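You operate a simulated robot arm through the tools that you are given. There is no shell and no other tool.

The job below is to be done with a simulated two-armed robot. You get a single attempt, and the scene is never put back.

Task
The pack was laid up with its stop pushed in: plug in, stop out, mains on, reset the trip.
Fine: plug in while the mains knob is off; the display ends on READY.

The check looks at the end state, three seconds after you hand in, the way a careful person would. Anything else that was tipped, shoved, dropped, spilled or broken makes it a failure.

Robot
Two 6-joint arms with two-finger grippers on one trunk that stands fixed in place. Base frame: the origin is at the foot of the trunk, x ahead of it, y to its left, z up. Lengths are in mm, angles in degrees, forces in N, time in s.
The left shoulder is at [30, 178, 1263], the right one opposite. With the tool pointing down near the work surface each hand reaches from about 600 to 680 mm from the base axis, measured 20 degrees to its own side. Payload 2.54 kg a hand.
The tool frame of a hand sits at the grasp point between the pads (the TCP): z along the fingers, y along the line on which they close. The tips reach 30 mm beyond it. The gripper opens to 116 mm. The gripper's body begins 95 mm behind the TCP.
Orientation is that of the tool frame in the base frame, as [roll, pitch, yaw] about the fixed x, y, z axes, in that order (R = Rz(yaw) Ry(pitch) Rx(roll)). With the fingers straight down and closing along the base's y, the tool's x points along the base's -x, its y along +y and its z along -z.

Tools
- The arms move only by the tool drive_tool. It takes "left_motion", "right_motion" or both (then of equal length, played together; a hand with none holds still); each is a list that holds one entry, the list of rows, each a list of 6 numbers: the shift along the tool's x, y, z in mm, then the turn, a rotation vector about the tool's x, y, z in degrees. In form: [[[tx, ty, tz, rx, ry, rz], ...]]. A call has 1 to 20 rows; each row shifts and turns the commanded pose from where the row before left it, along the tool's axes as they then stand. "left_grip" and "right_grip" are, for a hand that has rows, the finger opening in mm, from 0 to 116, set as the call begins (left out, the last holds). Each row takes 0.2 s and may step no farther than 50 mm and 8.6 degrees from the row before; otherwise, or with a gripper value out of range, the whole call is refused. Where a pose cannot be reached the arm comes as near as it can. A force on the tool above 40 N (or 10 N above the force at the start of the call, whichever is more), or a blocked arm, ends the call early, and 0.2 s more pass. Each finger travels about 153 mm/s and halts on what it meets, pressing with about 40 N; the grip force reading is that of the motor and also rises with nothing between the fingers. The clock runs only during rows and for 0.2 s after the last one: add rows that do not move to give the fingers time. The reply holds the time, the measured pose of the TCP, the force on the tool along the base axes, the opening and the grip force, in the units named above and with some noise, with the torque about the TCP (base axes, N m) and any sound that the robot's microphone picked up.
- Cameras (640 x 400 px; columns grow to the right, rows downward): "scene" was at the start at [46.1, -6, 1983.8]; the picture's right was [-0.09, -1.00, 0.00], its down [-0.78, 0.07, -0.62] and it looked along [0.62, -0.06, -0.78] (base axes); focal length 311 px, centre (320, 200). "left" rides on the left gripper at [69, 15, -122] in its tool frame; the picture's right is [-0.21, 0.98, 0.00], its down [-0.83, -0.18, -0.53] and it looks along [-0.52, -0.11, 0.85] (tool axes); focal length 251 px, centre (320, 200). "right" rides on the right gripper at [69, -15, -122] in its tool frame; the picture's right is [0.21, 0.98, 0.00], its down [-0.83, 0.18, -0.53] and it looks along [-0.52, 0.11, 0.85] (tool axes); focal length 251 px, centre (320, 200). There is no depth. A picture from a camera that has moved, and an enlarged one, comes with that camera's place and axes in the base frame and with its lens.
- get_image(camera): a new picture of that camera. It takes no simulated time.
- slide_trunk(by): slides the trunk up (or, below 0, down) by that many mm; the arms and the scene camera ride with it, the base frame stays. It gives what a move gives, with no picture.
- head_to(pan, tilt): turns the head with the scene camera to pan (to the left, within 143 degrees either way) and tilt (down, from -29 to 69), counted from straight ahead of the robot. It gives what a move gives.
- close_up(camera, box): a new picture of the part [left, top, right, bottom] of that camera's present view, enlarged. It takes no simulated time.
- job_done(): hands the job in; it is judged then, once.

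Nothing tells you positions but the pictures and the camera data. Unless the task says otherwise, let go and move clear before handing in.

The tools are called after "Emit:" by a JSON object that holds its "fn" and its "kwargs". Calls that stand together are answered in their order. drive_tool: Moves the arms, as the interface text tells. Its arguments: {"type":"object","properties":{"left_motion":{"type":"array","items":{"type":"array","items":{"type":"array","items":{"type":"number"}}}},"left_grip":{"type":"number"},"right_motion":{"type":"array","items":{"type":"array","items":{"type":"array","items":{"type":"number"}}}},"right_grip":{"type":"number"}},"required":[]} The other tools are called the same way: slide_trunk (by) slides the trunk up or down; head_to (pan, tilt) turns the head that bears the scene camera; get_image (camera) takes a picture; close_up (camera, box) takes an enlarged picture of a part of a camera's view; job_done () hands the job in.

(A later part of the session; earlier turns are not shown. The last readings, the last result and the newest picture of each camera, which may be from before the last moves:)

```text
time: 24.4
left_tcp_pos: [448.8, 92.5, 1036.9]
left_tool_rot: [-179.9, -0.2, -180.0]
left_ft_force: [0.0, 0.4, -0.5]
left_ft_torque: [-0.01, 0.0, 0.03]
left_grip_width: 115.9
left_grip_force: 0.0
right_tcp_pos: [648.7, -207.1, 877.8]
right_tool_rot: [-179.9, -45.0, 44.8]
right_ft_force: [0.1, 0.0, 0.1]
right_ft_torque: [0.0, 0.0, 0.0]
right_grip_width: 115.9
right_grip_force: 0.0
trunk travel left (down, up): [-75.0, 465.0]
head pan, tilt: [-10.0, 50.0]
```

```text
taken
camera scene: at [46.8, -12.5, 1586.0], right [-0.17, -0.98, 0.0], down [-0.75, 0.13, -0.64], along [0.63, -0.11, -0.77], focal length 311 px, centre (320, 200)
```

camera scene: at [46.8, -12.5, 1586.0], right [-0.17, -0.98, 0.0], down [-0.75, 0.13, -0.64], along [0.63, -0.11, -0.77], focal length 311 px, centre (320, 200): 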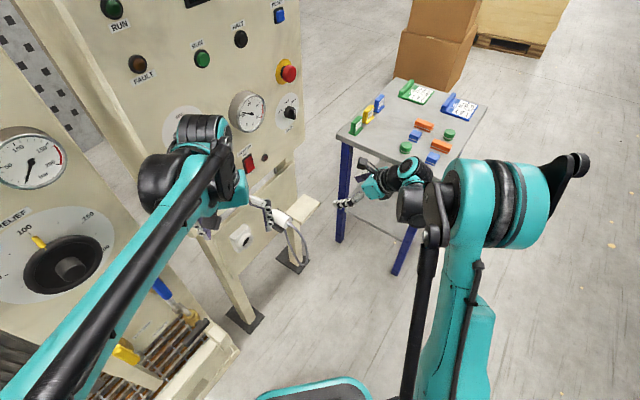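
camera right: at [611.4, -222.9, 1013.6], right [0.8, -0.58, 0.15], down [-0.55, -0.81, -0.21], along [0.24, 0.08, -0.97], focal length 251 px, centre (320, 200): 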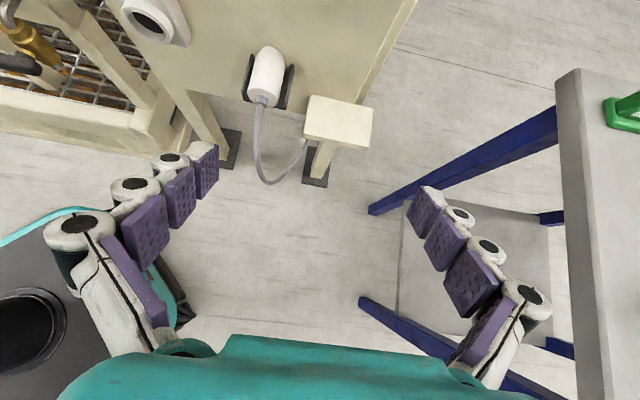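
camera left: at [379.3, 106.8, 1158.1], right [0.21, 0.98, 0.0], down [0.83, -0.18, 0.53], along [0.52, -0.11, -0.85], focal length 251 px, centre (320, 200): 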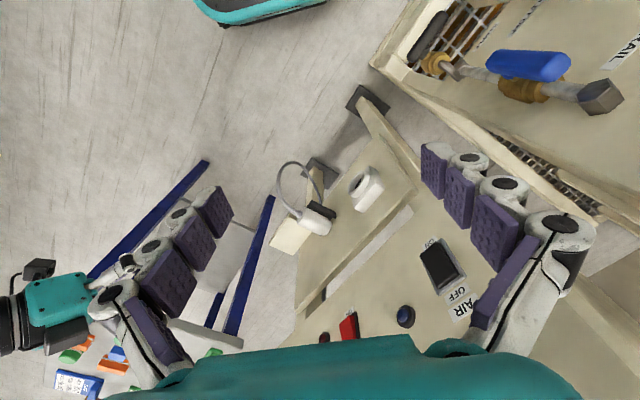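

The roll worked, and the view is now upright. Next I'll level the tool and move to a standoff in front of the plug.

Emit:
{"fn": "drive_tool", "kwargs": {"right_motion": [[[0, 0, 0, 0, 7.5, 0], [0, 0, 0, 0, 7.5, 0], [0, 0, 0, 0, 7.5, 0], [0, 0, 0, 0, 7.5, 0], [0, 0, 0, 0, 7.5, 0], [0, 0, 0, 0, 7.5, 0]]]}}

Emit:
{"fn": "drive_tool", "kwargs": {"right_motion": [[[-30, -17, 10, 0, 0, 0], [-30, -17, 10, 0, 0, 0], [-30, -17, 10, 0, 0, 0], [-30, -17, 10, 0, 0, 0], [-30, -17, 10, 0, 0, 0], [0, 0, 0, 0, 0, 0]]]}}

Emit:
{"fn": "get_image", "kwargs": {"camera": "right"}}

Emit:
{"fn": "get_image", "kwargs": {"camera": "scene"}}

```text
time: 25.8
left_tcp_pos: [449.5, 93.3, 1036.3]
left_tool_rot: [-180.0, -0.1, 180.0]
left_ft_force: [0.5, 0.1, -0.1]
left_ft_torque: [0.03, 0.0, -0.01]
left_grip_width: 116.0
left_grip_force: 0.1
right_tcp_pos: [650.1, -208.4, 877.5]
right_tool_rot: [-11.2, -89.9, -123.9]
right_ft_force: [-0.2, 0.4, 0.1]
right_ft_torque: [0.01, 0.02, -0.02]
right_grip_width: 115.9
right_grip_force: 0.0
trunk travel left (down, up): [-75.0, 465.0]
head pan, tilt: [-10.0, 50.0]
```

```text
time: 27.2
left_tcp_pos: [448.2, 93.3, 1037.6]
left_tool_rot: [179.9, 0.0, -180.0]
left_ft_force: [-0.8, 0.0, 0.4]
left_ft_torque: [0.0, -0.02, 0.04]
left_grip_width: 116.0
left_grip_force: 0.0
right_tcp_pos: [709.7, -141.9, 756.2]
right_tool_rot: [0.1, -90.0, -134.9]
right_ft_force: [-0.2, 0.1, 0.5]
right_ft_torque: [-0.02, 0.01, 0.01]
right_grip_width: 115.9
right_grip_force: 0.0
right hand out of reach, approached as far as the arm can: row 1, 2, 3, 4, 5
trunk travel left (down, up): [-75.0, 465.0]
head pan, tilt: [-10.0, 50.0]
```

```text
taken
camera right: at [612.2, -217.6, 825.9], right [0.69, -0.69, 0.21], down [-0.25, -0.51, -0.83], along [0.68, 0.52, -0.52], focal length 251 px, centre (320, 200)
```

right: 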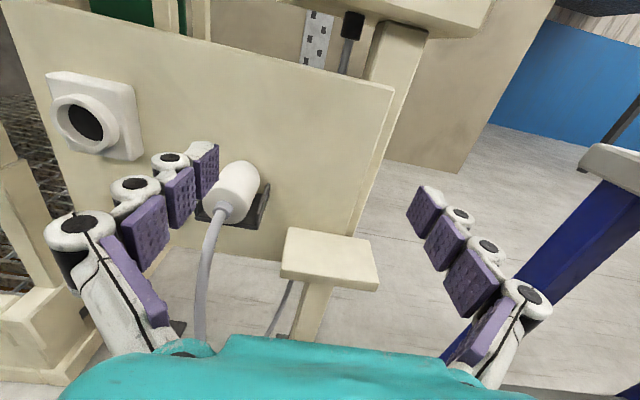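

```text
taken
camera scene: at [46.6, -12.6, 1586.0], right [-0.17, -0.98, 0.0], down [-0.75, 0.13, -0.64], along [0.63, -0.11, -0.77], focal length 311 px, centre (320, 200)
```

scene: 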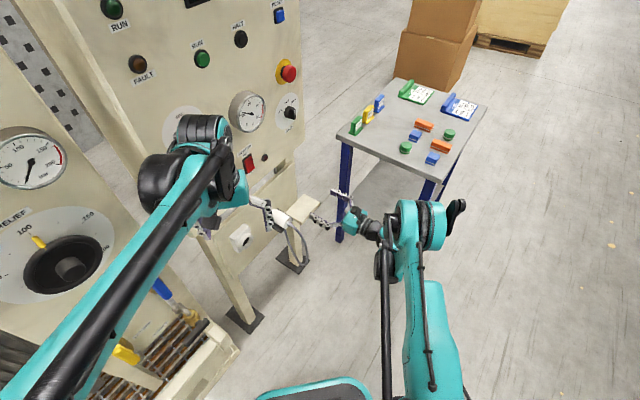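

The level tool runs into the arm's inner reach limit here. A steeper, fingers-down grasp looks more suitable, so I'm taking a closer look at the cradle from this viewpoint to check the wall heights.

Emit:
{"fn": "close_up", "kwargs": {"camera": "right", "box": [188, 145, 284, 205]}}

Emit:
{"fn": "close_up", "kwargs": {"camera": "right", "box": [40, 60, 160, 135]}}

Emit:
{"fn": "close_up", "kwargs": {"camera": "right", "box": [160, 130, 400, 280]}}

```text
6.67 times, centred on (236, 175) of right
camera zoom: at [612.2, -217.6, 825.9], right [0.69, -0.69, 0.21], down [-0.25, -0.51, -0.83], along [0.68, 0.52, -0.52], focal length 1676 px, centre (880, 367)
```

zoom: 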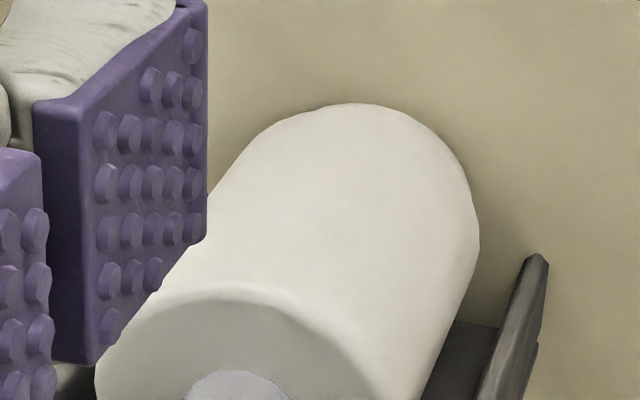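

```text
5.33 times, centred on (100, 98) of right
camera zoom: at [612.2, -217.6, 825.9], right [0.69, -0.69, 0.21], down [-0.25, -0.51, -0.83], along [0.68, 0.52, -0.52], focal length 1341 px, centre (1493, 747)
```

zoom: 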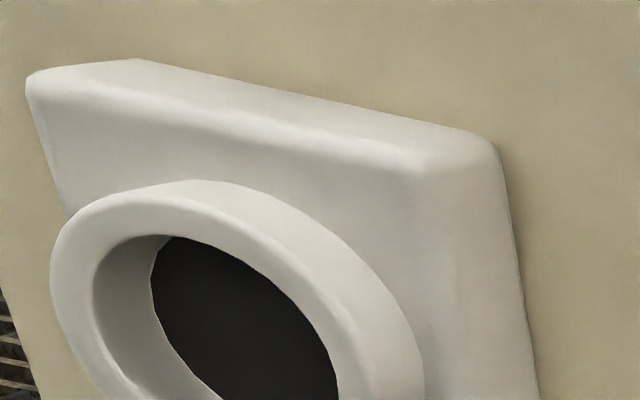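

```text
2.67 times, centred on (280, 205) of right
camera zoom: at [612.2, -217.6, 825.9], right [0.69, -0.69, 0.21], down [-0.25, -0.51, -0.83], along [0.68, 0.52, -0.52], focal length 670 px, centre (427, 187)
```

zoom: 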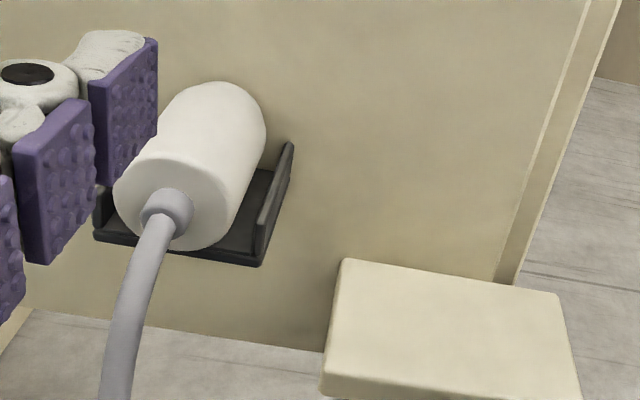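

The cradle wall tops are at about z≈653, just under the plug's mid-line (z≈658). So the plan is a top-down grasp tilted about 20°, with the camera on the robot's side. I'm lifting and rolling the tool back.

Emit:
{"fn": "drive_tool", "kwargs": {"right_motion": [[[40, 0, 0, 0, 0, 0], [40, 0, 0, 0, 0, 0], [40, 0, 0, 0, 0, 0], [0, 0, 0, 0, -7.5, 0], [0, 0, 0, 0, -7.5, 0], [0, 0, 0, 0, -7.5, 0], [0, 0, 0, 0, -7.5, 0], [0, 0, 0, 0, -7.5, 0], [0, 0, 0, 0, -7.5, 0], [0, 0, 0, 0, 0, -8], [0, 0, 0, 0, 0, -8], [0, 0, 0, 0, 0, -8], [0, 0, 0, 0, 0, -8], [0, 0, 0, 0, 0, -8], [0, 0, 0, 0, 0, -8], [0, 0, 0, 0, 0, -8], [0, 0, 0, 0, 0, -8], [0, 0, 0, 0, 0, -8], [0, 0, 0, 0, 0, -8], [0, 0, 0, 0, 0, -8]]]}}

Emit:
{"fn": "drive_tool", "kwargs": {"right_motion": [[[0, 0, 0, 0, 0, -8], [0, 0, 0, 0, 0, -8], [0, 0, 0, 0, 0, -8], [0, 0, 0, 0, 0, -8], [0, 0, 0, 0, 0, -8], [0, 0, 0, 0, 0, -8], [0, 0, 0, 0, 0, -8], [0, 0, 0, 0, 0, -8], [0, 0, 0, 0, 0, -8], [0, 0, 0, 0, 0, -8], [0, 0, 0, 0, 0, -8], [0, 0, 0, 0, 0, -4], [0, 0, 0, 0, 8, 0], [0, 0, 0, 0, 8, 0], [0, 0, 0, 0, 9, 0]]]}}

```text
time: 31.4
left_tcp_pos: [448.5, 93.1, 1036.7]
left_tool_rot: [180.0, 0.0, -180.0]
left_ft_force: [0.3, 0.7, 1.4]
left_ft_torque: [0.02, 0.0, -0.01]
left_grip_width: 115.9
left_grip_force: 0.0
right_tcp_pos: [709.6, -142.3, 876.6]
right_tool_rot: [135.0, -1.3, 133.7]
right_ft_force: [0.1, -0.5, 0.9]
right_ft_torque: [-0.01, 0.0, -0.02]
right_grip_width: 116.2
right_grip_force: 0.0
trunk travel left (down, up): [-75.0, 465.0]
head pan, tilt: [-10.0, 50.0]
```

```text
refused: row 15 steps farther than a row can; nothing moved
```

One row stepped too far and the call was refused, so nothing moved. I'm sending it again with smaller steps.

Emit:
{"fn": "drive_tool", "kwargs": {"right_motion": [[[0, 0, 0, 0, 0, -8], [0, 0, 0, 0, 0, -8], [0, 0, 0, 0, 0, -8], [0, 0, 0, 0, 0, -8], [0, 0, 0, 0, 0, -8], [0, 0, 0, 0, 0, -8], [0, 0, 0, 0, 0, -8], [0, 0, 0, 0, 0, -8], [0, 0, 0, 0, 0, -8], [0, 0, 0, 0, 0, -8], [0, 0, 0, 0, 0, -8], [0, 0, 0, 0, 0, -4], [0, 0, 0, 0, 8.3, 0], [0, 0, 0, 0, 8.3, 0], [0, 0, 0, 0, 8.4, 0]]]}}

Emit:
{"fn": "get_image", "kwargs": {"camera": "right"}}

```text
time: 34.6
left_tcp_pos: [449.0, 94.7, 1036.8]
left_tool_rot: [180.0, 0.0, -180.0]
left_ft_force: [-0.7, -0.2, -0.7]
left_ft_torque: [-0.02, 0.02, 0.01]
left_grip_width: 116.1
left_grip_force: 0.1
right_tcp_pos: [709.4, -140.9, 875.4]
right_tool_rot: [-179.9, 19.8, -134.9]
right_ft_force: [0.8, -0.2, 0.3]
right_ft_torque: [-0.01, 0.01, -0.03]
right_grip_width: 116.0
right_grip_force: 0.1
trunk travel left (down, up): [-75.0, 465.0]
head pan, tilt: [-10.0, 50.0]
```

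```text
taken
camera right: at [644.3, -227.5, 967.5], right [-0.83, 0.55, -0.07], down [0.29, 0.55, 0.78], along [0.47, 0.63, -0.62], focal length 251 px, centre (320, 200)
```

right: 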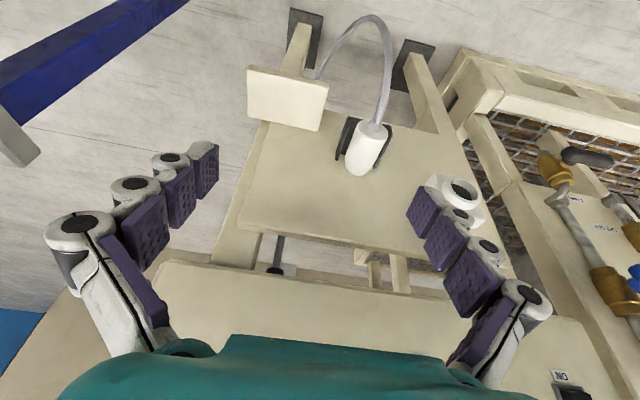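

The tilt is now 20°. I'm moving over the plug with the fingers partly open.

Emit:
{"fn": "drive_tool", "kwargs": {"right_motion": [[[-14.7, 16.3, 29.8, 0, 0, 0], [-14.7, 16.3, 29.8, 0, 0, 0], [-14.7, 16.3, 29.8, 0, 0, 0], [-14.7, 16.3, 29.8, 0, 0, 0], [-14.7, 16.3, 29.8, 0, 0, 0], [0, 0, 0, 0, 0, 0]]], "right_grip": 80}}

Emit:
{"fn": "get_image", "kwargs": {"camera": "right"}}

Emit:
{"fn": "get_image", "kwargs": {"camera": "scene"}}

Emit:
{"fn": "get_image", "kwargs": {"camera": "left"}}

```text
time: 36.0
left_tcp_pos: [449.3, 93.4, 1036.2]
left_tool_rot: [180.0, 0.0, 180.0]
left_ft_force: [-0.1, -0.6, 0.6]
left_ft_torque: [-0.03, -0.02, -0.02]
left_grip_width: 116.2
left_grip_force: 0.1
right_tcp_pos: [737.1, 0.8, 761.6]
right_tool_rot: [179.9, 20.0, -135.0]
right_ft_force: [-0.3, -0.1, -0.5]
right_ft_torque: [0.02, 0.02, 0.03]
right_grip_width: 79.9
right_grip_force: 0.1
trunk travel left (down, up): [-75.0, 465.0]
head pan, tilt: [-10.0, 50.0]
```

```text
taken
camera right: at [670.9, -85.1, 851.9], right [-0.83, 0.55, -0.07], down [0.29, 0.55, 0.78], along [0.47, 0.63, -0.62], focal length 251 px, centre (320, 200)
```

right: 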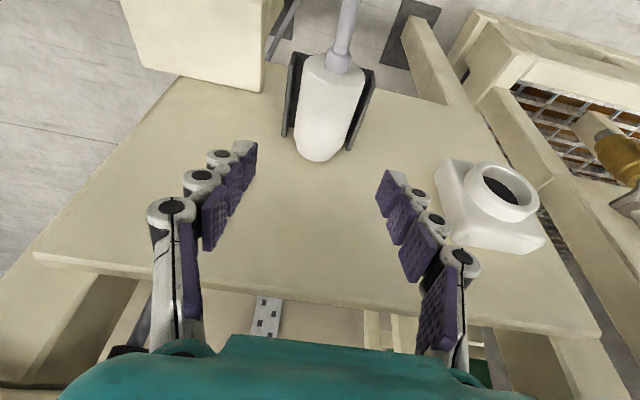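

```text
taken
camera scene: at [46.5, -12.7, 1586.0], right [-0.17, -0.98, 0.0], down [-0.75, 0.13, -0.64], along [0.63, -0.11, -0.77], focal length 311 px, centre (320, 200)
```

scene: 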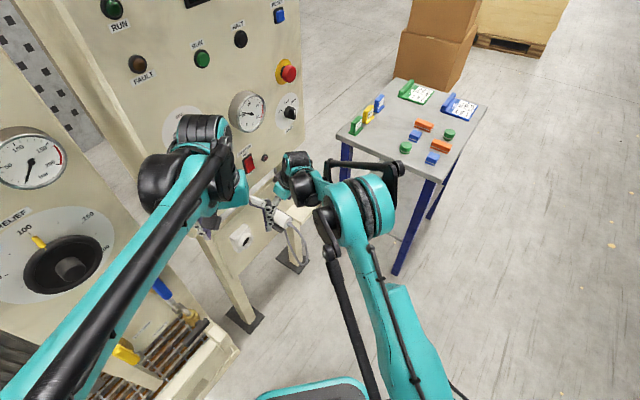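

```text
taken
camera left: at [379.1, 106.6, 1158.2], right [0.21, 0.98, 0.0], down [0.83, -0.18, 0.53], along [0.52, -0.11, -0.85], focal length 251 px, centre (320, 200)
```

left: 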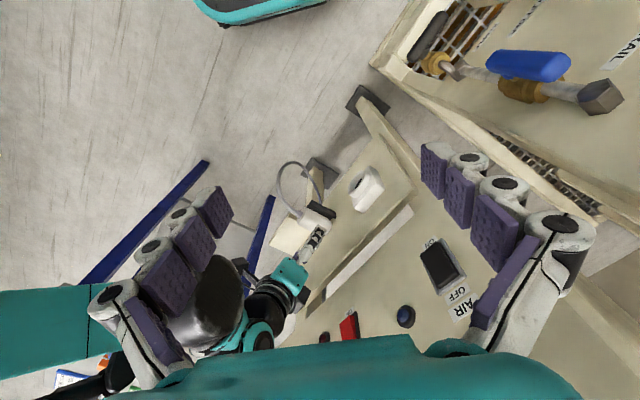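

The fingers are centred over the plug (axis u≈519.6). I'm descending to just above the cradle-wall height, and at the same time parking the left hand farther back so it will not be in the way later.

Emit:
{"fn": "drive_tool", "kwargs": {"right_motion": [[[3.8, 0.3, 15, 0, 0, 0], [3.8, 0.3, 15, 0, 0, 0], [3.8, 0.3, 15, 0, 0, 0], [3.8, 0.2, 15, 0, 0, 0]]], "right_grip": 60, "left_motion": [[[7, 22, -16, 0, 0, 0], [7, 22, -16, 0, 0, 0], [7, 22, -16, 0, 0, 0], [7, 22, -16, 0, 0, 0]]], "left_grip": 60}}

Emit:
{"fn": "get_image", "kwargs": {"camera": "right"}}

Emit:
{"fn": "get_image", "kwargs": {"camera": "left"}}

Emit:
{"fn": "close_up", "kwargs": {"camera": "scene", "box": [230, 160, 326, 220]}}

```text
time: 37.0
left_tcp_pos: [420.0, 181.6, 1101.0]
left_tool_rot: [180.0, -0.1, 180.0]
left_ft_force: [1.2, -0.5, -0.3]
left_ft_torque: [-0.03, -0.01, 0.02]
left_grip_width: 60.0
left_grip_force: 0.1
right_tcp_pos: [740.4, 6.2, 699.6]
right_tool_rot: [180.0, 20.0, -135.0]
right_ft_force: [-1.4, -0.6, 0.0]
right_ft_torque: [-0.04, 0.03, 0.0]
right_grip_width: 60.2
right_grip_force: 0.1
trunk travel left (down, up): [-75.0, 465.0]
head pan, tilt: [-10.0, 50.0]
```

```text
taken
camera right: at [674.9, -80.3, 790.1], right [-0.83, 0.55, -0.07], down [0.29, 0.55, 0.78], along [0.47, 0.63, -0.62], focal length 251 px, centre (320, 200)
```

right: 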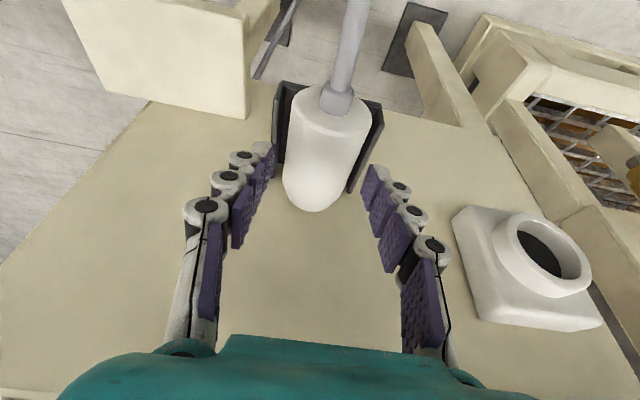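

```text
taken
camera left: at [351.2, 195.5, 1222.1], right [0.21, 0.98, 0.0], down [0.83, -0.18, 0.53], along [0.52, -0.11, -0.85], focal length 251 px, centre (320, 200)
```

left: 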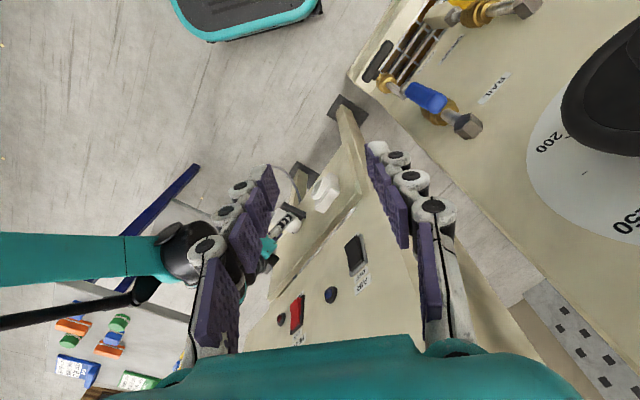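

```text
6.67 times, centred on (278, 190) of scene
camera zoom: at [46.8, -12.2, 1586.0], right [-0.17, -0.98, 0.0], down [-0.75, 0.13, -0.64], along [0.63, -0.11, -0.77], focal length 2071 px, centre (600, 267)
```

zoom: 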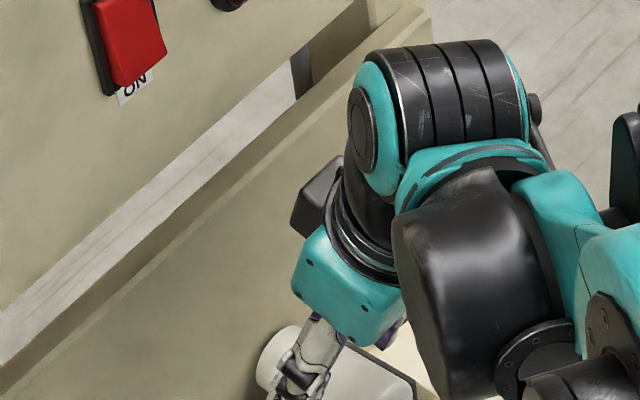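

TCP is at u 519.2, n 528, z 699.6, with the lowest finger corner at about 667. I'm stepping down carefully.

Emit:
{"fn": "drive_tool", "kwargs": {"right_motion": [[[1.4, 0, 3.8, 0, 0, 0], [1.4, 0, 3.8, 0, 0, 0], [0, 0, 0, 0, 0, 0]]]}}

Emit:
{"fn": "close_up", "kwargs": {"camera": "right", "box": [224, 80, 416, 200]}}

```text
time: 37.8
left_tcp_pos: [420.0, 180.5, 1100.7]
left_tool_rot: [-180.0, 0.0, -179.9]
left_ft_force: [0.4, -0.6, -0.9]
left_ft_torque: [0.0, -0.01, -0.01]
left_grip_width: 60.0
left_grip_force: 0.0
right_tcp_pos: [741.0, 4.9, 691.0]
right_tool_rot: [179.9, 20.0, -135.1]
right_ft_force: [0.3, 0.4, -0.1]
right_ft_torque: [0.01, 0.03, 0.02]
right_grip_width: 59.9
right_grip_force: 0.1
trunk travel left (down, up): [-75.0, 465.0]
head pan, tilt: [-10.0, 50.0]
```

```text
3.33 times, centred on (320, 140) of right
camera zoom: at [674.6, -80.2, 782.5], right [-0.83, 0.55, -0.07], down [0.29, 0.55, 0.78], along [0.47, 0.63, -0.62], focal length 838 px, centre (320, 400)
```

zoom: 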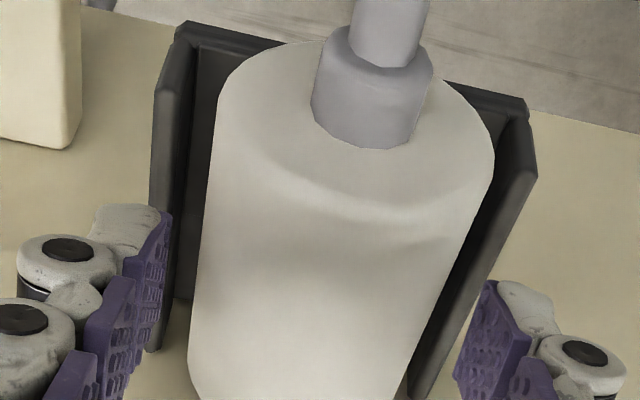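

No contact yet, so I'll continue down in 3 mm steps.

Emit:
{"fn": "drive_tool", "kwargs": {"right_motion": [[[1.0, 0, 2.8, 0, 0, 0], [0, 0, 0, 0, 0, 0]]]}}

Emit:
{"fn": "drive_tool", "kwargs": {"right_motion": [[[0.7, 0, 1.9, 0, 0, 0], [0, 0, 0, 0, 0, 0]]]}}

Emit:
{"fn": "drive_tool", "kwargs": {"right_motion": [[[0.7, 0, 1.9, 0, 0, 0], [0, 0, 0, 0, 0, 0]]]}}

Emit:
{"fn": "close_up", "kwargs": {"camera": "right", "box": [224, 80, 416, 200]}}

```text
time: 38.4
left_tcp_pos: [420.1, 182.7, 1102.0]
left_tool_rot: [-180.0, 0.1, 180.0]
left_ft_force: [-0.1, -0.2, 0.0]
left_ft_torque: [0.02, -0.01, 0.02]
left_grip_width: 59.9
left_grip_force: 0.0
right_tcp_pos: [740.0, 5.9, 688.7]
right_tool_rot: [-180.0, 20.0, -135.0]
right_ft_force: [0.6, 0.2, 0.5]
right_ft_torque: [-0.02, 0.0, 0.0]
right_grip_width: 60.1
right_grip_force: 0.0
trunk travel left (down, up): [-75.0, 465.0]
head pan, tilt: [-10.0, 50.0]
```

```text
time: 39.0
left_tcp_pos: [420.9, 182.4, 1100.3]
left_tool_rot: [180.0, 0.0, -180.0]
left_ft_force: [-0.5, -0.8, -0.8]
left_ft_torque: [-0.02, -0.01, -0.02]
left_grip_width: 60.0
left_grip_force: 0.0
right_tcp_pos: [739.5, 6.2, 686.9]
right_tool_rot: [-179.9, 20.0, -135.0]
right_ft_force: [-0.3, 0.4, 1.3]
right_ft_torque: [-0.02, 0.0, 0.01]
right_grip_width: 59.8
right_grip_force: 0.1
trunk travel left (down, up): [-75.0, 465.0]
head pan, tilt: [-10.0, 50.0]
```

```text
time: 39.6
left_tcp_pos: [419.8, 181.4, 1100.8]
left_tool_rot: [-180.0, 0.0, -179.9]
left_ft_force: [0.4, -0.1, -0.2]
left_ft_torque: [-0.04, -0.01, -0.01]
left_grip_width: 60.2
left_grip_force: 0.1
right_tcp_pos: [739.4, 5.6, 685.6]
right_tool_rot: [-179.9, 20.0, -135.0]
right_ft_force: [-0.4, 0.2, -0.1]
right_ft_torque: [-0.03, 0.01, 0.0]
right_grip_width: 60.1
right_grip_force: 0.1
trunk travel left (down, up): [-75.0, 465.0]
head pan, tilt: [-10.0, 50.0]
```

```text
3.33 times, centred on (320, 140) of right
camera zoom: at [674.7, -80.2, 775.6], right [-0.83, 0.55, -0.07], down [0.29, 0.55, 0.78], along [0.47, 0.63, -0.62], focal length 838 px, centre (320, 400)
```

zoom: 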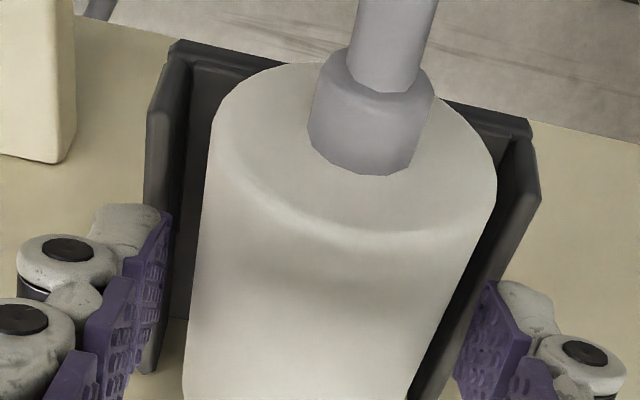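

Still free, so I'll go a few more millimetres, watching the force.

Emit:
{"fn": "drive_tool", "kwargs": {"right_motion": [[[0.7, 0, 1.9, 0, 0, 0], [0, 0, 0, 0, 0, 0]]]}}

Emit:
{"fn": "drive_tool", "kwargs": {"right_motion": [[[0.7, 0, 1.9, 0, 0, 0], [0, 0, 0, 0, 0, 0]]]}}

Emit:
{"fn": "close_up", "kwargs": {"camera": "right", "box": [224, 80, 416, 200]}}

```text
time: 40.2
left_tcp_pos: [420.8, 181.1, 1100.5]
left_tool_rot: [-180.0, 0.0, 180.0]
left_ft_force: [0.0, -0.4, 0.8]
left_ft_torque: [0.02, -0.01, 0.01]
left_grip_width: 59.7
left_grip_force: 0.1
right_tcp_pos: [741.2, 5.6, 682.0]
right_tool_rot: [-180.0, 20.1, -135.0]
right_ft_force: [0.4, -0.3, 0.4]
right_ft_torque: [0.0, 0.0, -0.01]
right_grip_width: 60.0
right_grip_force: 0.0
trunk travel left (down, up): [-75.0, 465.0]
head pan, tilt: [-10.0, 50.0]
```

```text
time: 40.8
left_tcp_pos: [420.6, 182.4, 1101.9]
left_tool_rot: [-179.9, 0.1, 179.9]
left_ft_force: [0.2, -1.3, 0.1]
left_ft_torque: [0.03, -0.03, 0.04]
left_grip_width: 59.9
left_grip_force: 0.0
right_tcp_pos: [739.7, 5.0, 681.3]
right_tool_rot: [-180.0, 20.1, -135.0]
right_ft_force: [2.7, 1.4, 11.1]
right_ft_torque: [-0.16, -0.32, -0.02]
right_grip_width: 60.5
right_grip_force: 0.9
trunk travel left (down, up): [-75.0, 465.0]
head pan, tilt: [-10.0, 50.0]
```

```text
3.33 times, centred on (320, 140) of right
camera zoom: at [674.3, -79.9, 772.7], right [-0.83, 0.55, -0.07], down [0.29, 0.55, 0.78], along [0.47, 0.63, -0.62], focal length 838 px, centre (320, 400)
```

zoom: 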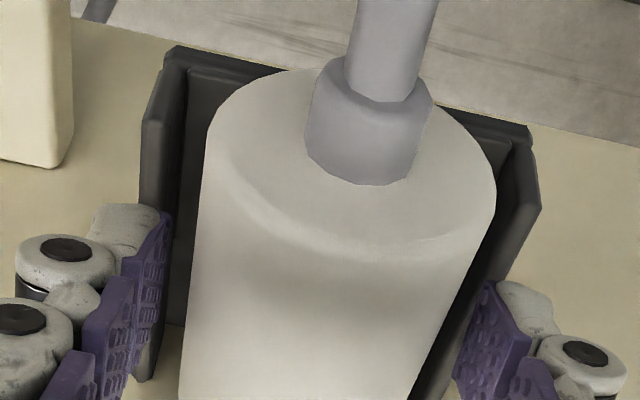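

Contact with the wall tops (11 N) is at TCP z≈681.3, so the walls end at about z 650 and the plug's mid-line is about 8 mm higher. That is good. I'll back off 1.5 mm and close on the plug.

Emit:
{"fn": "drive_tool", "kwargs": {"right_motion": [[[-0.5, 0, -1.4, 0, 0, 0], [0, 0, 0, 0, 0, 0]]]}}

Emit:
{"fn": "drive_tool", "kwargs": {"right_motion": [[[0, 0, 0, 0, 0, 0], [0, 0, 0, 0, 0, 0], [0, 0, 0, 0, 0, 0]]], "right_grip": 30}}

Emit:
{"fn": "close_up", "kwargs": {"camera": "right", "box": [224, 80, 416, 200]}}

```text
time: 41.4
left_tcp_pos: [419.8, 182.0, 1100.9]
left_tool_rot: [179.9, 0.0, 179.9]
left_ft_force: [-0.1, -0.5, -0.2]
left_ft_torque: [0.04, 0.03, 0.0]
left_grip_width: 60.0
left_grip_force: 0.0
right_tcp_pos: [739.4, 6.6, 682.1]
right_tool_rot: [180.0, 20.1, -135.0]
right_ft_force: [-0.9, -0.1, 2.3]
right_ft_torque: [-0.02, 0.02, 0.05]
right_grip_width: 60.0
right_grip_force: 0.4
trunk travel left (down, up): [-75.0, 465.0]
head pan, tilt: [-10.0, 50.0]
```

```text
time: 42.2
left_tcp_pos: [419.1, 180.8, 1101.6]
left_tool_rot: [-180.0, 0.2, -180.0]
left_ft_force: [-0.8, 0.2, -0.5]
left_ft_torque: [-0.01, -0.04, 0.0]
left_grip_width: 59.8
left_grip_force: 0.2
right_tcp_pos: [738.4, 6.3, 683.8]
right_tool_rot: [-179.9, 20.0, -135.0]
right_ft_force: [0.5, -0.9, 15.5]
right_ft_torque: [-0.07, 0.18, 0.01]
right_grip_width: 47.0
right_grip_force: 39.6
trunk travel left (down, up): [-75.0, 465.0]
head pan, tilt: [-10.0, 50.0]
```

```text
3.33 times, centred on (320, 140) of right
camera zoom: at [674.1, -80.2, 774.2], right [-0.83, 0.55, -0.07], down [0.29, 0.55, 0.78], along [0.47, 0.63, -0.62], focal length 838 px, centre (320, 400)
```

zoom: 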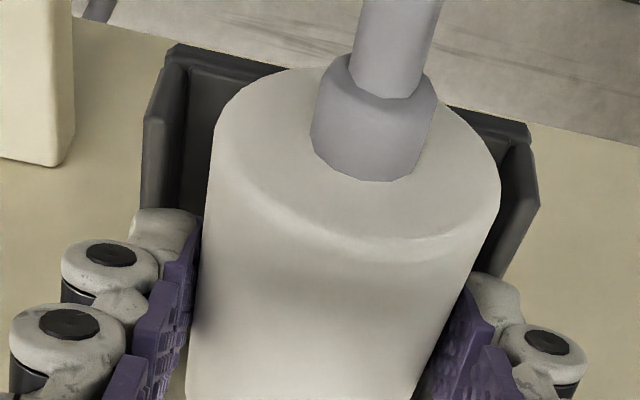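

I'm gripping the plug at 47 mm wide with 40 N. Now a small lift to check the hold.

Emit:
{"fn": "drive_tool", "kwargs": {"right_motion": [[[-1.7, 0, -4.7, 0, 0, 0], [-1.7, 0, -4.7, 0, 0, 0], [-1.7, 0, -4.7, 0, 0, 0], [0, 0, 0, 0, 0, 0]]]}}

Emit:
{"fn": "get_image", "kwargs": {"camera": "right"}}

Emit:
{"fn": "get_image", "kwargs": {"camera": "left"}}

```text
time: 43.2
left_tcp_pos: [421.9, 181.5, 1101.3]
left_tool_rot: [179.9, 0.0, -179.9]
left_ft_force: [0.6, -0.6, -0.5]
left_ft_torque: [-0.01, 0.03, 0.02]
left_grip_width: 60.1
left_grip_force: 0.0
right_tcp_pos: [740.4, 5.7, 697.0]
right_tool_rot: [179.9, 20.0, -135.0]
right_ft_force: [0.0, 0.0, -2.4]
right_ft_torque: [0.0, 0.04, -0.01]
right_grip_width: 47.1
right_grip_force: 39.8
trunk travel left (down, up): [-75.0, 465.0]
head pan, tilt: [-10.0, 50.0]
```

```text
taken
camera right: at [675.1, -79.9, 788.1], right [-0.83, 0.55, -0.07], down [0.29, 0.55, 0.78], along [0.47, 0.63, -0.62], focal length 251 px, centre (320, 200)
```

right: 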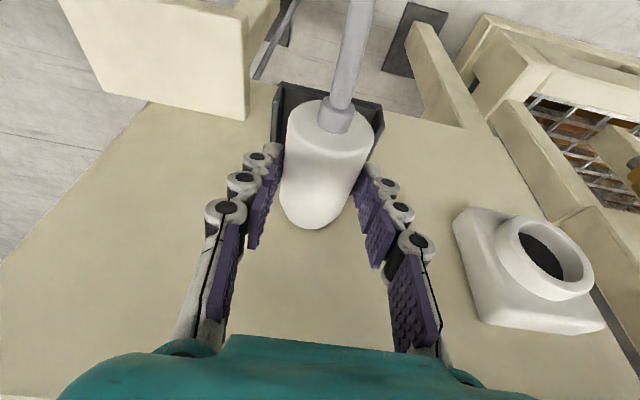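

```text
taken
camera left: at [351.6, 195.0, 1221.8], right [0.21, 0.98, 0.0], down [0.83, -0.18, 0.53], along [0.52, -0.11, -0.85], focal length 251 px, centre (320, 200)
```

left: 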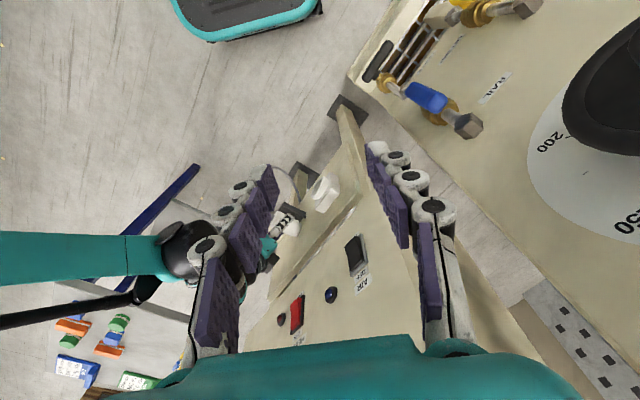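

The plug is held and lifts cleanly, at about 2.4 N. I'm raising it clear of the cradle, backing out and shifting left to stand in front of the socket.

Emit:
{"fn": "drive_tool", "kwargs": {"right_motion": [[[-5.2, 0, -14.1, 0, 0, 0], [-5.2, 0, -14.1, 0, 0, 0], [18.2, 0, -6.6, 0, 0, 0], [18.2, 0, -6.6, 0, 0, 0], [18.2, 0, -6.6, 0, 0, 0], [0, 20, 0, 0, 0, 0], [0, 20, 0, 0, 0, 0], [0, 20, 0, 0, 0, 0], [0, 20, 0, 0, 0, 0], [0, 20, 0, 0, 0, 0], [0, 20, 0, 0, 0, 0], [0, 20, 0, 0, 0, 0], [0, 18, 0, 0, 0, 0], [0, 0, 0, 0, 0, 0]]]}}

Emit:
{"fn": "get_image", "kwargs": {"camera": "right"}}

Emit:
{"fn": "get_image", "kwargs": {"camera": "left"}}

Emit:
{"fn": "get_image", "kwargs": {"camera": "scene"}}

```text
time: 46.2
left_tcp_pos: [421.0, 181.4, 1100.1]
left_tool_rot: [179.9, 0.0, -180.0]
left_ft_force: [-0.1, -0.1, -0.3]
left_ft_torque: [0.0, 0.0, -0.02]
left_grip_width: 60.0
left_grip_force: 0.0
right_tcp_pos: [589.2, 77.2, 726.6]
right_tool_rot: [-180.0, 20.1, -135.0]
right_ft_force: [0.3, 0.5, -2.0]
right_ft_torque: [0.03, 0.04, -0.01]
right_grip_width: 46.8
right_grip_force: 39.5
trunk travel left (down, up): [-75.0, 465.0]
head pan, tilt: [-10.0, 50.0]
```

```text
taken
camera right: at [522.9, -8.6, 818.2], right [-0.83, 0.55, -0.07], down [0.29, 0.55, 0.78], along [0.47, 0.63, -0.62], focal length 251 px, centre (320, 200)
```

right: 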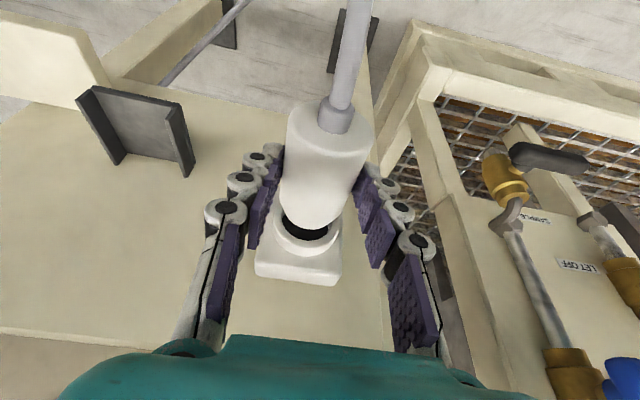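

```text
taken
camera left: at [351.5, 194.9, 1221.8], right [0.21, 0.98, 0.0], down [0.83, -0.18, 0.53], along [0.52, -0.11, -0.85], focal length 251 px, centre (320, 200)
```

left: 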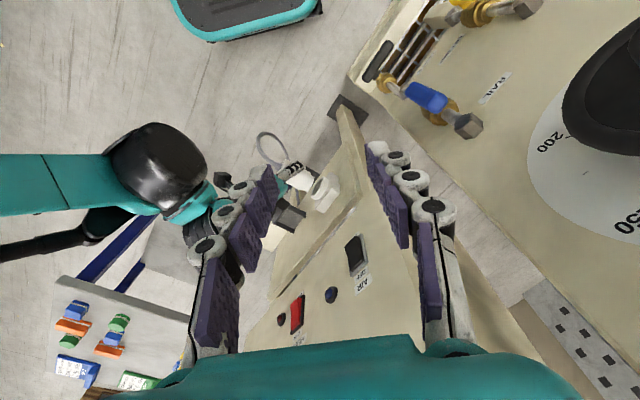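

```text
taken
camera scene: at [47.1, -12.5, 1586.0], right [-0.17, -0.98, 0.0], down [-0.75, 0.13, -0.64], along [0.63, -0.11, -0.77], focal length 311 px, centre (320, 200)
```

scene: 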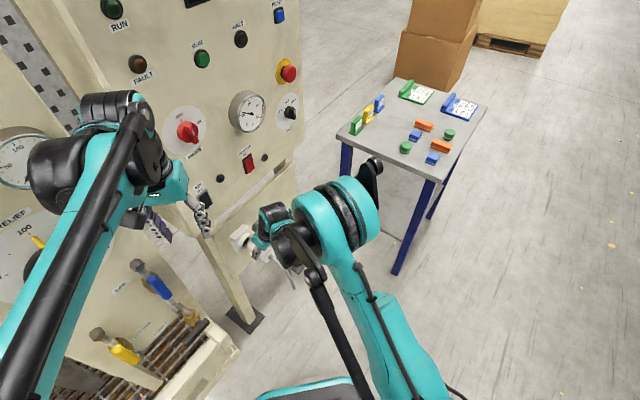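

The plug now stands in front of the socket. I'm zooming in to align it.

Emit:
{"fn": "close_up", "kwargs": {"camera": "right", "box": [224, 160, 384, 260]}}

Emit:
{"fn": "close_up", "kwargs": {"camera": "right", "box": [240, 190, 368, 290]}}

Emit:
{"fn": "close_up", "kwargs": {"camera": "left", "box": [264, 155, 360, 215]}}

Emit:
{"fn": "close_up", "kwargs": {"camera": "scene", "box": [220, 205, 316, 265]}}

```text
4.00 times, centred on (304, 210) of right
camera zoom: at [522.9, -8.6, 818.2], right [-0.83, 0.55, -0.07], down [0.29, 0.55, 0.78], along [0.47, 0.63, -0.62], focal length 1006 px, centre (384, 160)
```

zoom: 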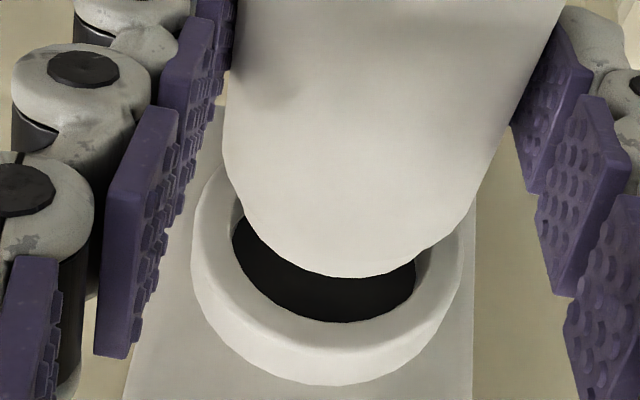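

```text
4.00 times, centred on (304, 240) of right
camera zoom: at [522.9, -8.6, 818.2], right [-0.83, 0.55, -0.07], down [0.29, 0.55, 0.78], along [0.47, 0.63, -0.62], focal length 1006 px, centre (384, 40)
```

zoom: 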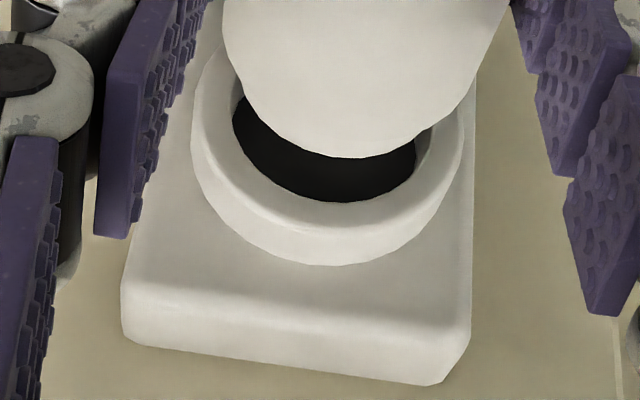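

```text
6.67 times, centred on (312, 185) of left
camera zoom: at [351.5, 194.9, 1221.8], right [0.21, 0.98, 0.0], down [0.83, -0.18, 0.53], along [0.52, -0.11, -0.85], focal length 1676 px, centre (373, 300)
```

zoom: 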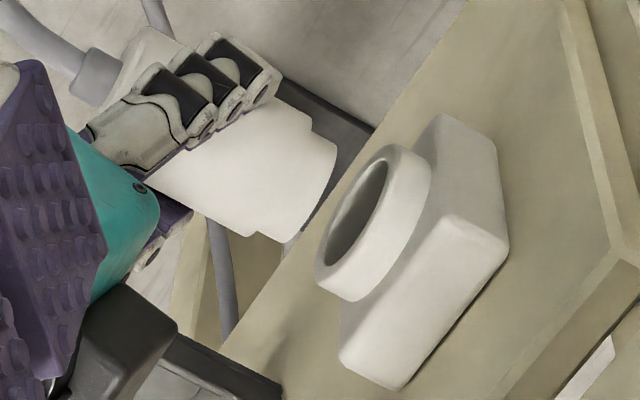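

```text
6.67 times, centred on (268, 235) of scene
camera zoom: at [47.1, -12.5, 1586.0], right [-0.17, -0.98, 0.0], down [-0.75, 0.13, -0.64], along [0.63, -0.11, -0.77], focal length 2071 px, centre (667, -33)
```

zoom: 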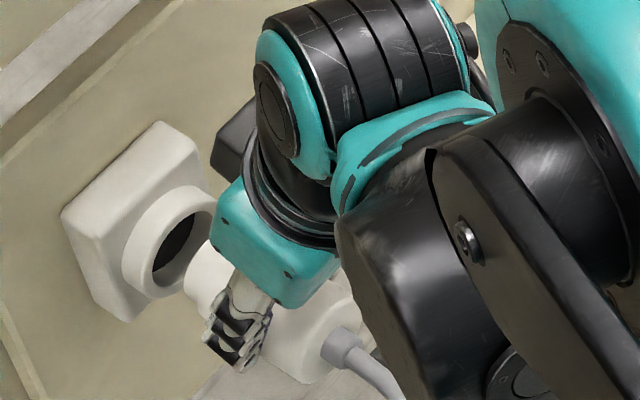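

From both hand cameras the plug sits about 1.5 mm to the right of the socket axis and 2 mm above it. I'll correct that and come closer.

Emit:
{"fn": "drive_tool", "kwargs": {"right_motion": [[[-6.2, 0.8, 3.3, 0, 0, 0], [-6.2, 0.7, 3.3, 0, 0, 0], [0, 0, 0, 0, 0, 0]]]}}

Emit:
{"fn": "close_up", "kwargs": {"camera": "right", "box": [256, 190, 352, 250]}}

Emit:
{"fn": "close_up", "kwargs": {"camera": "left", "box": [280, 160, 344, 200]}}

Emit:
{"fn": "close_up", "kwargs": {"camera": "scene", "box": [220, 210, 284, 250]}}

```text
time: 47.0
left_tcp_pos: [421.0, 182.0, 1100.3]
left_tool_rot: [-179.9, 0.0, -180.0]
left_ft_force: [-0.2, -0.5, -1.0]
left_ft_torque: [-0.03, -0.01, 0.0]
left_grip_width: 60.0
left_grip_force: 0.1
right_tcp_pos: [595.9, 87.3, 725.0]
right_tool_rot: [180.0, 20.0, -135.0]
right_ft_force: [0.0, -0.4, -2.5]
right_ft_torque: [0.03, 0.04, -0.02]
right_grip_width: 47.0
right_grip_force: 40.0
trunk travel left (down, up): [-75.0, 465.0]
head pan, tilt: [-10.0, 50.0]
```

```text
6.67 times, centred on (304, 220) of right
camera zoom: at [531.6, 1.9, 815.9], right [-0.83, 0.55, -0.07], down [0.29, 0.55, 0.78], along [0.47, 0.63, -0.62], focal length 1676 px, centre (427, 67)
```

zoom: 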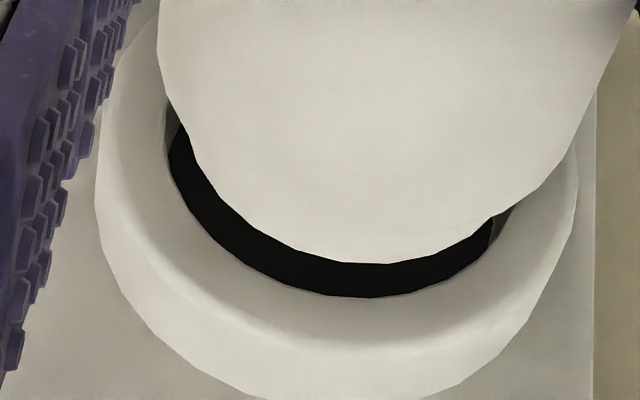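

```text
10.00 times, centred on (312, 180) of left
camera zoom: at [351.3, 195.0, 1221.9], right [0.21, 0.98, 0.0], down [0.83, -0.18, 0.53], along [0.52, -0.11, -0.85], focal length 2514 px, centre (400, 400)
```

zoom: 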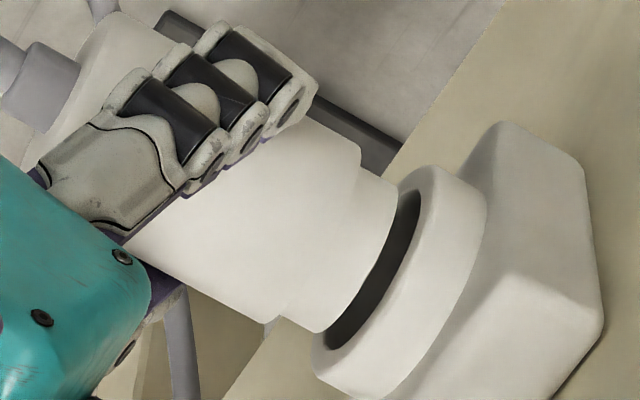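

```text
10.00 times, centred on (252, 230) of scene
camera zoom: at [46.9, -12.4, 1586.0], right [-0.17, -0.98, 0.0], down [-0.75, 0.13, -0.64], along [0.63, -0.11, -0.77], focal length 3106 px, centre (1000, -100)
```

zoom: 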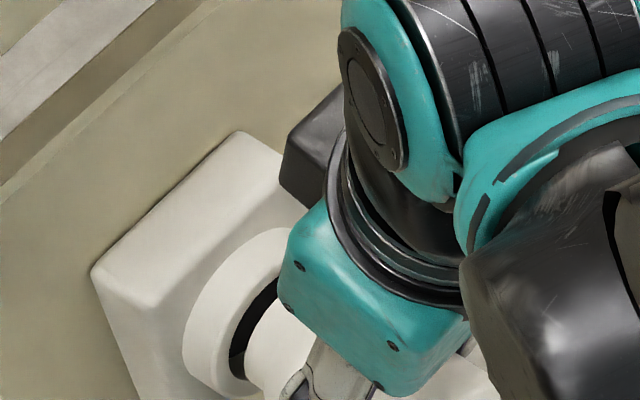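

The alignment is now within about 1 mm. I'm checking the plug's angular alignment more finely before inserting.

Emit:
{"fn": "close_up", "kwargs": {"camera": "left", "box": [288, 165, 328, 190]}}

Emit:
{"fn": "close_up", "kwargs": {"camera": "left", "box": [280, 178, 320, 203]}}

Emit:
{"fn": "get_image", "kwargs": {"camera": "right"}}

```text
16.00 times, centred on (308, 178) of left
camera zoom: at [351.3, 195.0, 1221.9], right [0.21, 0.98, 0.0], down [0.83, -0.18, 0.53], along [0.52, -0.11, -0.85], focal length 4023 px, centre (512, 560)
```

zoom: 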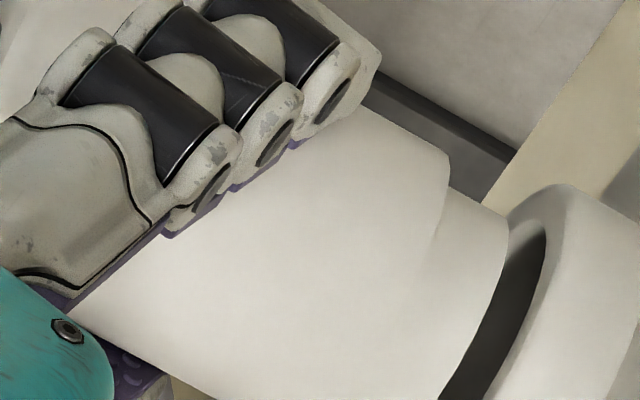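

```text
16.00 times, centred on (300, 190) of left
camera zoom: at [351.3, 195.0, 1221.9], right [0.21, 0.98, 0.0], down [0.83, -0.18, 0.53], along [0.52, -0.11, -0.85], focal length 4023 px, centre (640, 352)
```

zoom: 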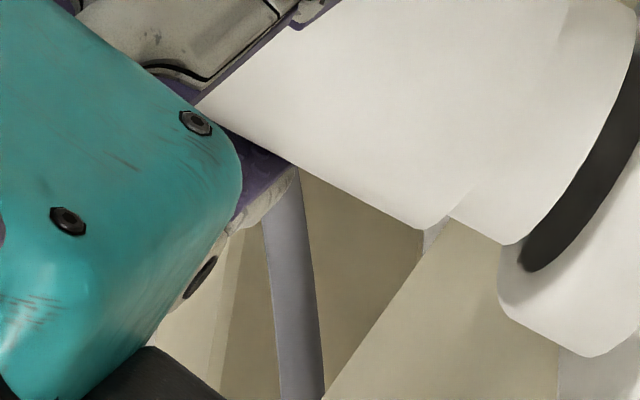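

```text
taken
camera right: at [531.6, 1.9, 815.9], right [-0.83, 0.55, -0.07], down [0.29, 0.55, 0.78], along [0.47, 0.63, -0.62], focal length 251 px, centre (320, 200)
```

right: 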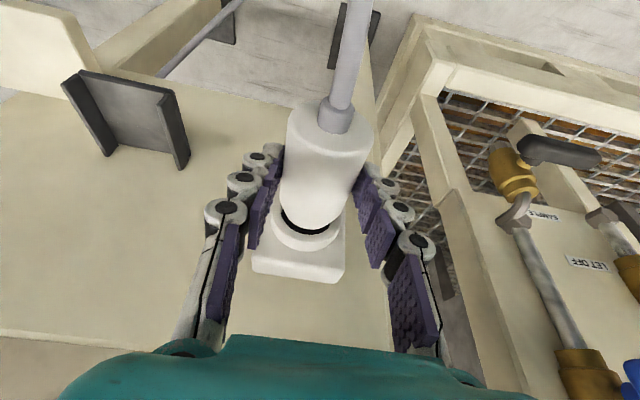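

The plug's tilt is within about 1°. I'm advancing along the socket axis in small steps, watching the force.

Emit:
{"fn": "drive_tool", "kwargs": {"right_motion": [[[-2.7, -0.5, 1.3, 0, 0, 0], [-2.8, 0, 1.0, 0, 0, 0], [0, 0, 0, 0, 0, 0]]]}}

Emit:
{"fn": "close_up", "kwargs": {"camera": "left", "box": [280, 160, 344, 200]}}

Emit:
{"fn": "close_up", "kwargs": {"camera": "right", "box": [256, 190, 352, 250]}}

```text
time: 47.8
left_tcp_pos: [421.2, 181.7, 1100.5]
left_tool_rot: [179.9, 0.0, 180.0]
left_ft_force: [0.9, 0.8, 0.3]
left_ft_torque: [0.02, 0.01, -0.02]
left_grip_width: 60.1
left_grip_force: 0.1
right_tcp_pos: [601.3, 92.0, 724.1]
right_tool_rot: [180.0, 20.0, -135.0]
right_ft_force: [-0.9, 0.2, -1.6]
right_ft_torque: [-0.01, 0.01, 0.01]
right_grip_width: 46.9
right_grip_force: 40.0
trunk travel left (down, up): [-75.0, 465.0]
head pan, tilt: [-10.0, 50.0]
```

```text
10.00 times, centred on (312, 180) of left
camera zoom: at [351.4, 195.0, 1221.9], right [0.21, 0.98, 0.0], down [0.83, -0.18, 0.53], along [0.52, -0.11, -0.85], focal length 2514 px, centre (400, 400)
```

zoom: 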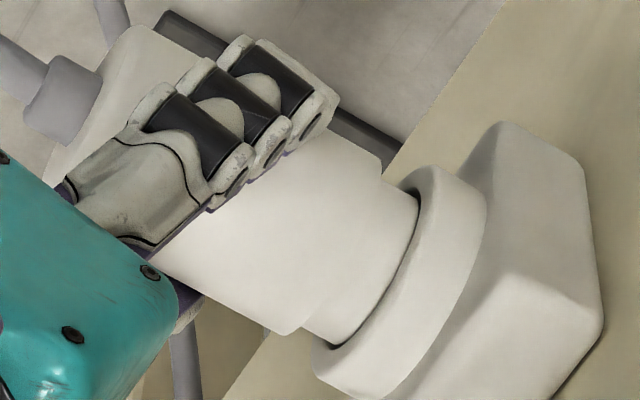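

```text
6.67 times, centred on (304, 220) of right
camera zoom: at [535.9, 5.8, 815.6], right [-0.83, 0.55, -0.07], down [0.29, 0.55, 0.78], along [0.47, 0.63, -0.62], focal length 1676 px, centre (427, 67)
```

zoom: 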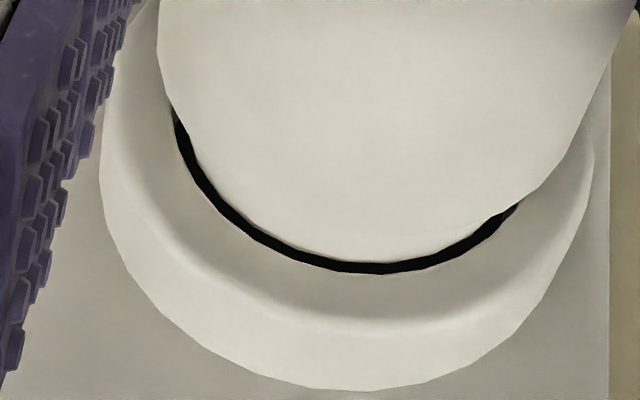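

The nose is centred in the collar with an even gap, so I'm pushing further in.

Emit:
{"fn": "drive_tool", "kwargs": {"right_motion": [[[-2.8, 0, 1.0, 0, 0, 0], [-2.8, 0, 1.0, 0, 0, 0], [0, 0, 0, 0, 0, 0]]]}}

Emit:
{"fn": "drive_tool", "kwargs": {"right_motion": [[[-1.9, 0, 0.7, 0, 0, 0], [-1.9, 0, 0.7, 0, 0, 0], [0, 0, 0, 0, 0, 0]]]}}

Emit:
{"fn": "close_up", "kwargs": {"camera": "left", "box": [280, 160, 344, 200]}}

```text
time: 48.6
left_tcp_pos: [421.2, 182.7, 1101.1]
left_tool_rot: [180.0, 0.1, -179.9]
left_ft_force: [-0.2, -0.5, 0.4]
left_ft_torque: [0.02, -0.07, 0.01]
left_grip_width: 60.1
left_grip_force: 0.1
right_tcp_pos: [606.4, 95.9, 725.5]
right_tool_rot: [-180.0, 19.9, -134.9]
right_ft_force: [-0.2, 0.4, -2.2]
right_ft_torque: [0.01, 0.02, -0.01]
right_grip_width: 47.0
right_grip_force: 39.9
trunk travel left (down, up): [-75.0, 465.0]
head pan, tilt: [-10.0, 50.0]
```

```text
time: 49.4
left_tcp_pos: [420.5, 181.1, 1099.8]
left_tool_rot: [180.0, 0.0, -179.9]
left_ft_force: [-0.8, -0.3, 0.3]
left_ft_torque: [0.01, 0.01, 0.01]
left_grip_width: 60.1
left_grip_force: 0.1
right_tcp_pos: [608.2, 98.8, 725.2]
right_tool_rot: [-180.0, 20.0, -135.0]
right_ft_force: [0.7, -0.5, -1.6]
right_ft_torque: [-0.01, 0.0, -0.01]
right_grip_width: 46.9
right_grip_force: 40.1
trunk travel left (down, up): [-75.0, 465.0]
head pan, tilt: [-10.0, 50.0]
```

```text
10.00 times, centred on (312, 180) of left
camera zoom: at [351.4, 195.0, 1221.9], right [0.21, 0.98, 0.0], down [0.83, -0.18, 0.53], along [0.52, -0.11, -0.85], focal length 2514 px, centre (400, 400)
```

zoom: 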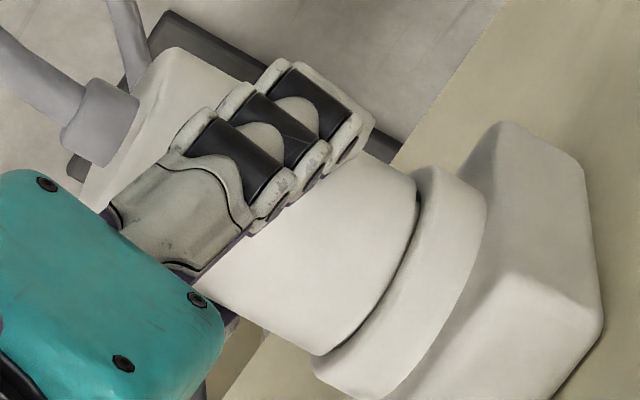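

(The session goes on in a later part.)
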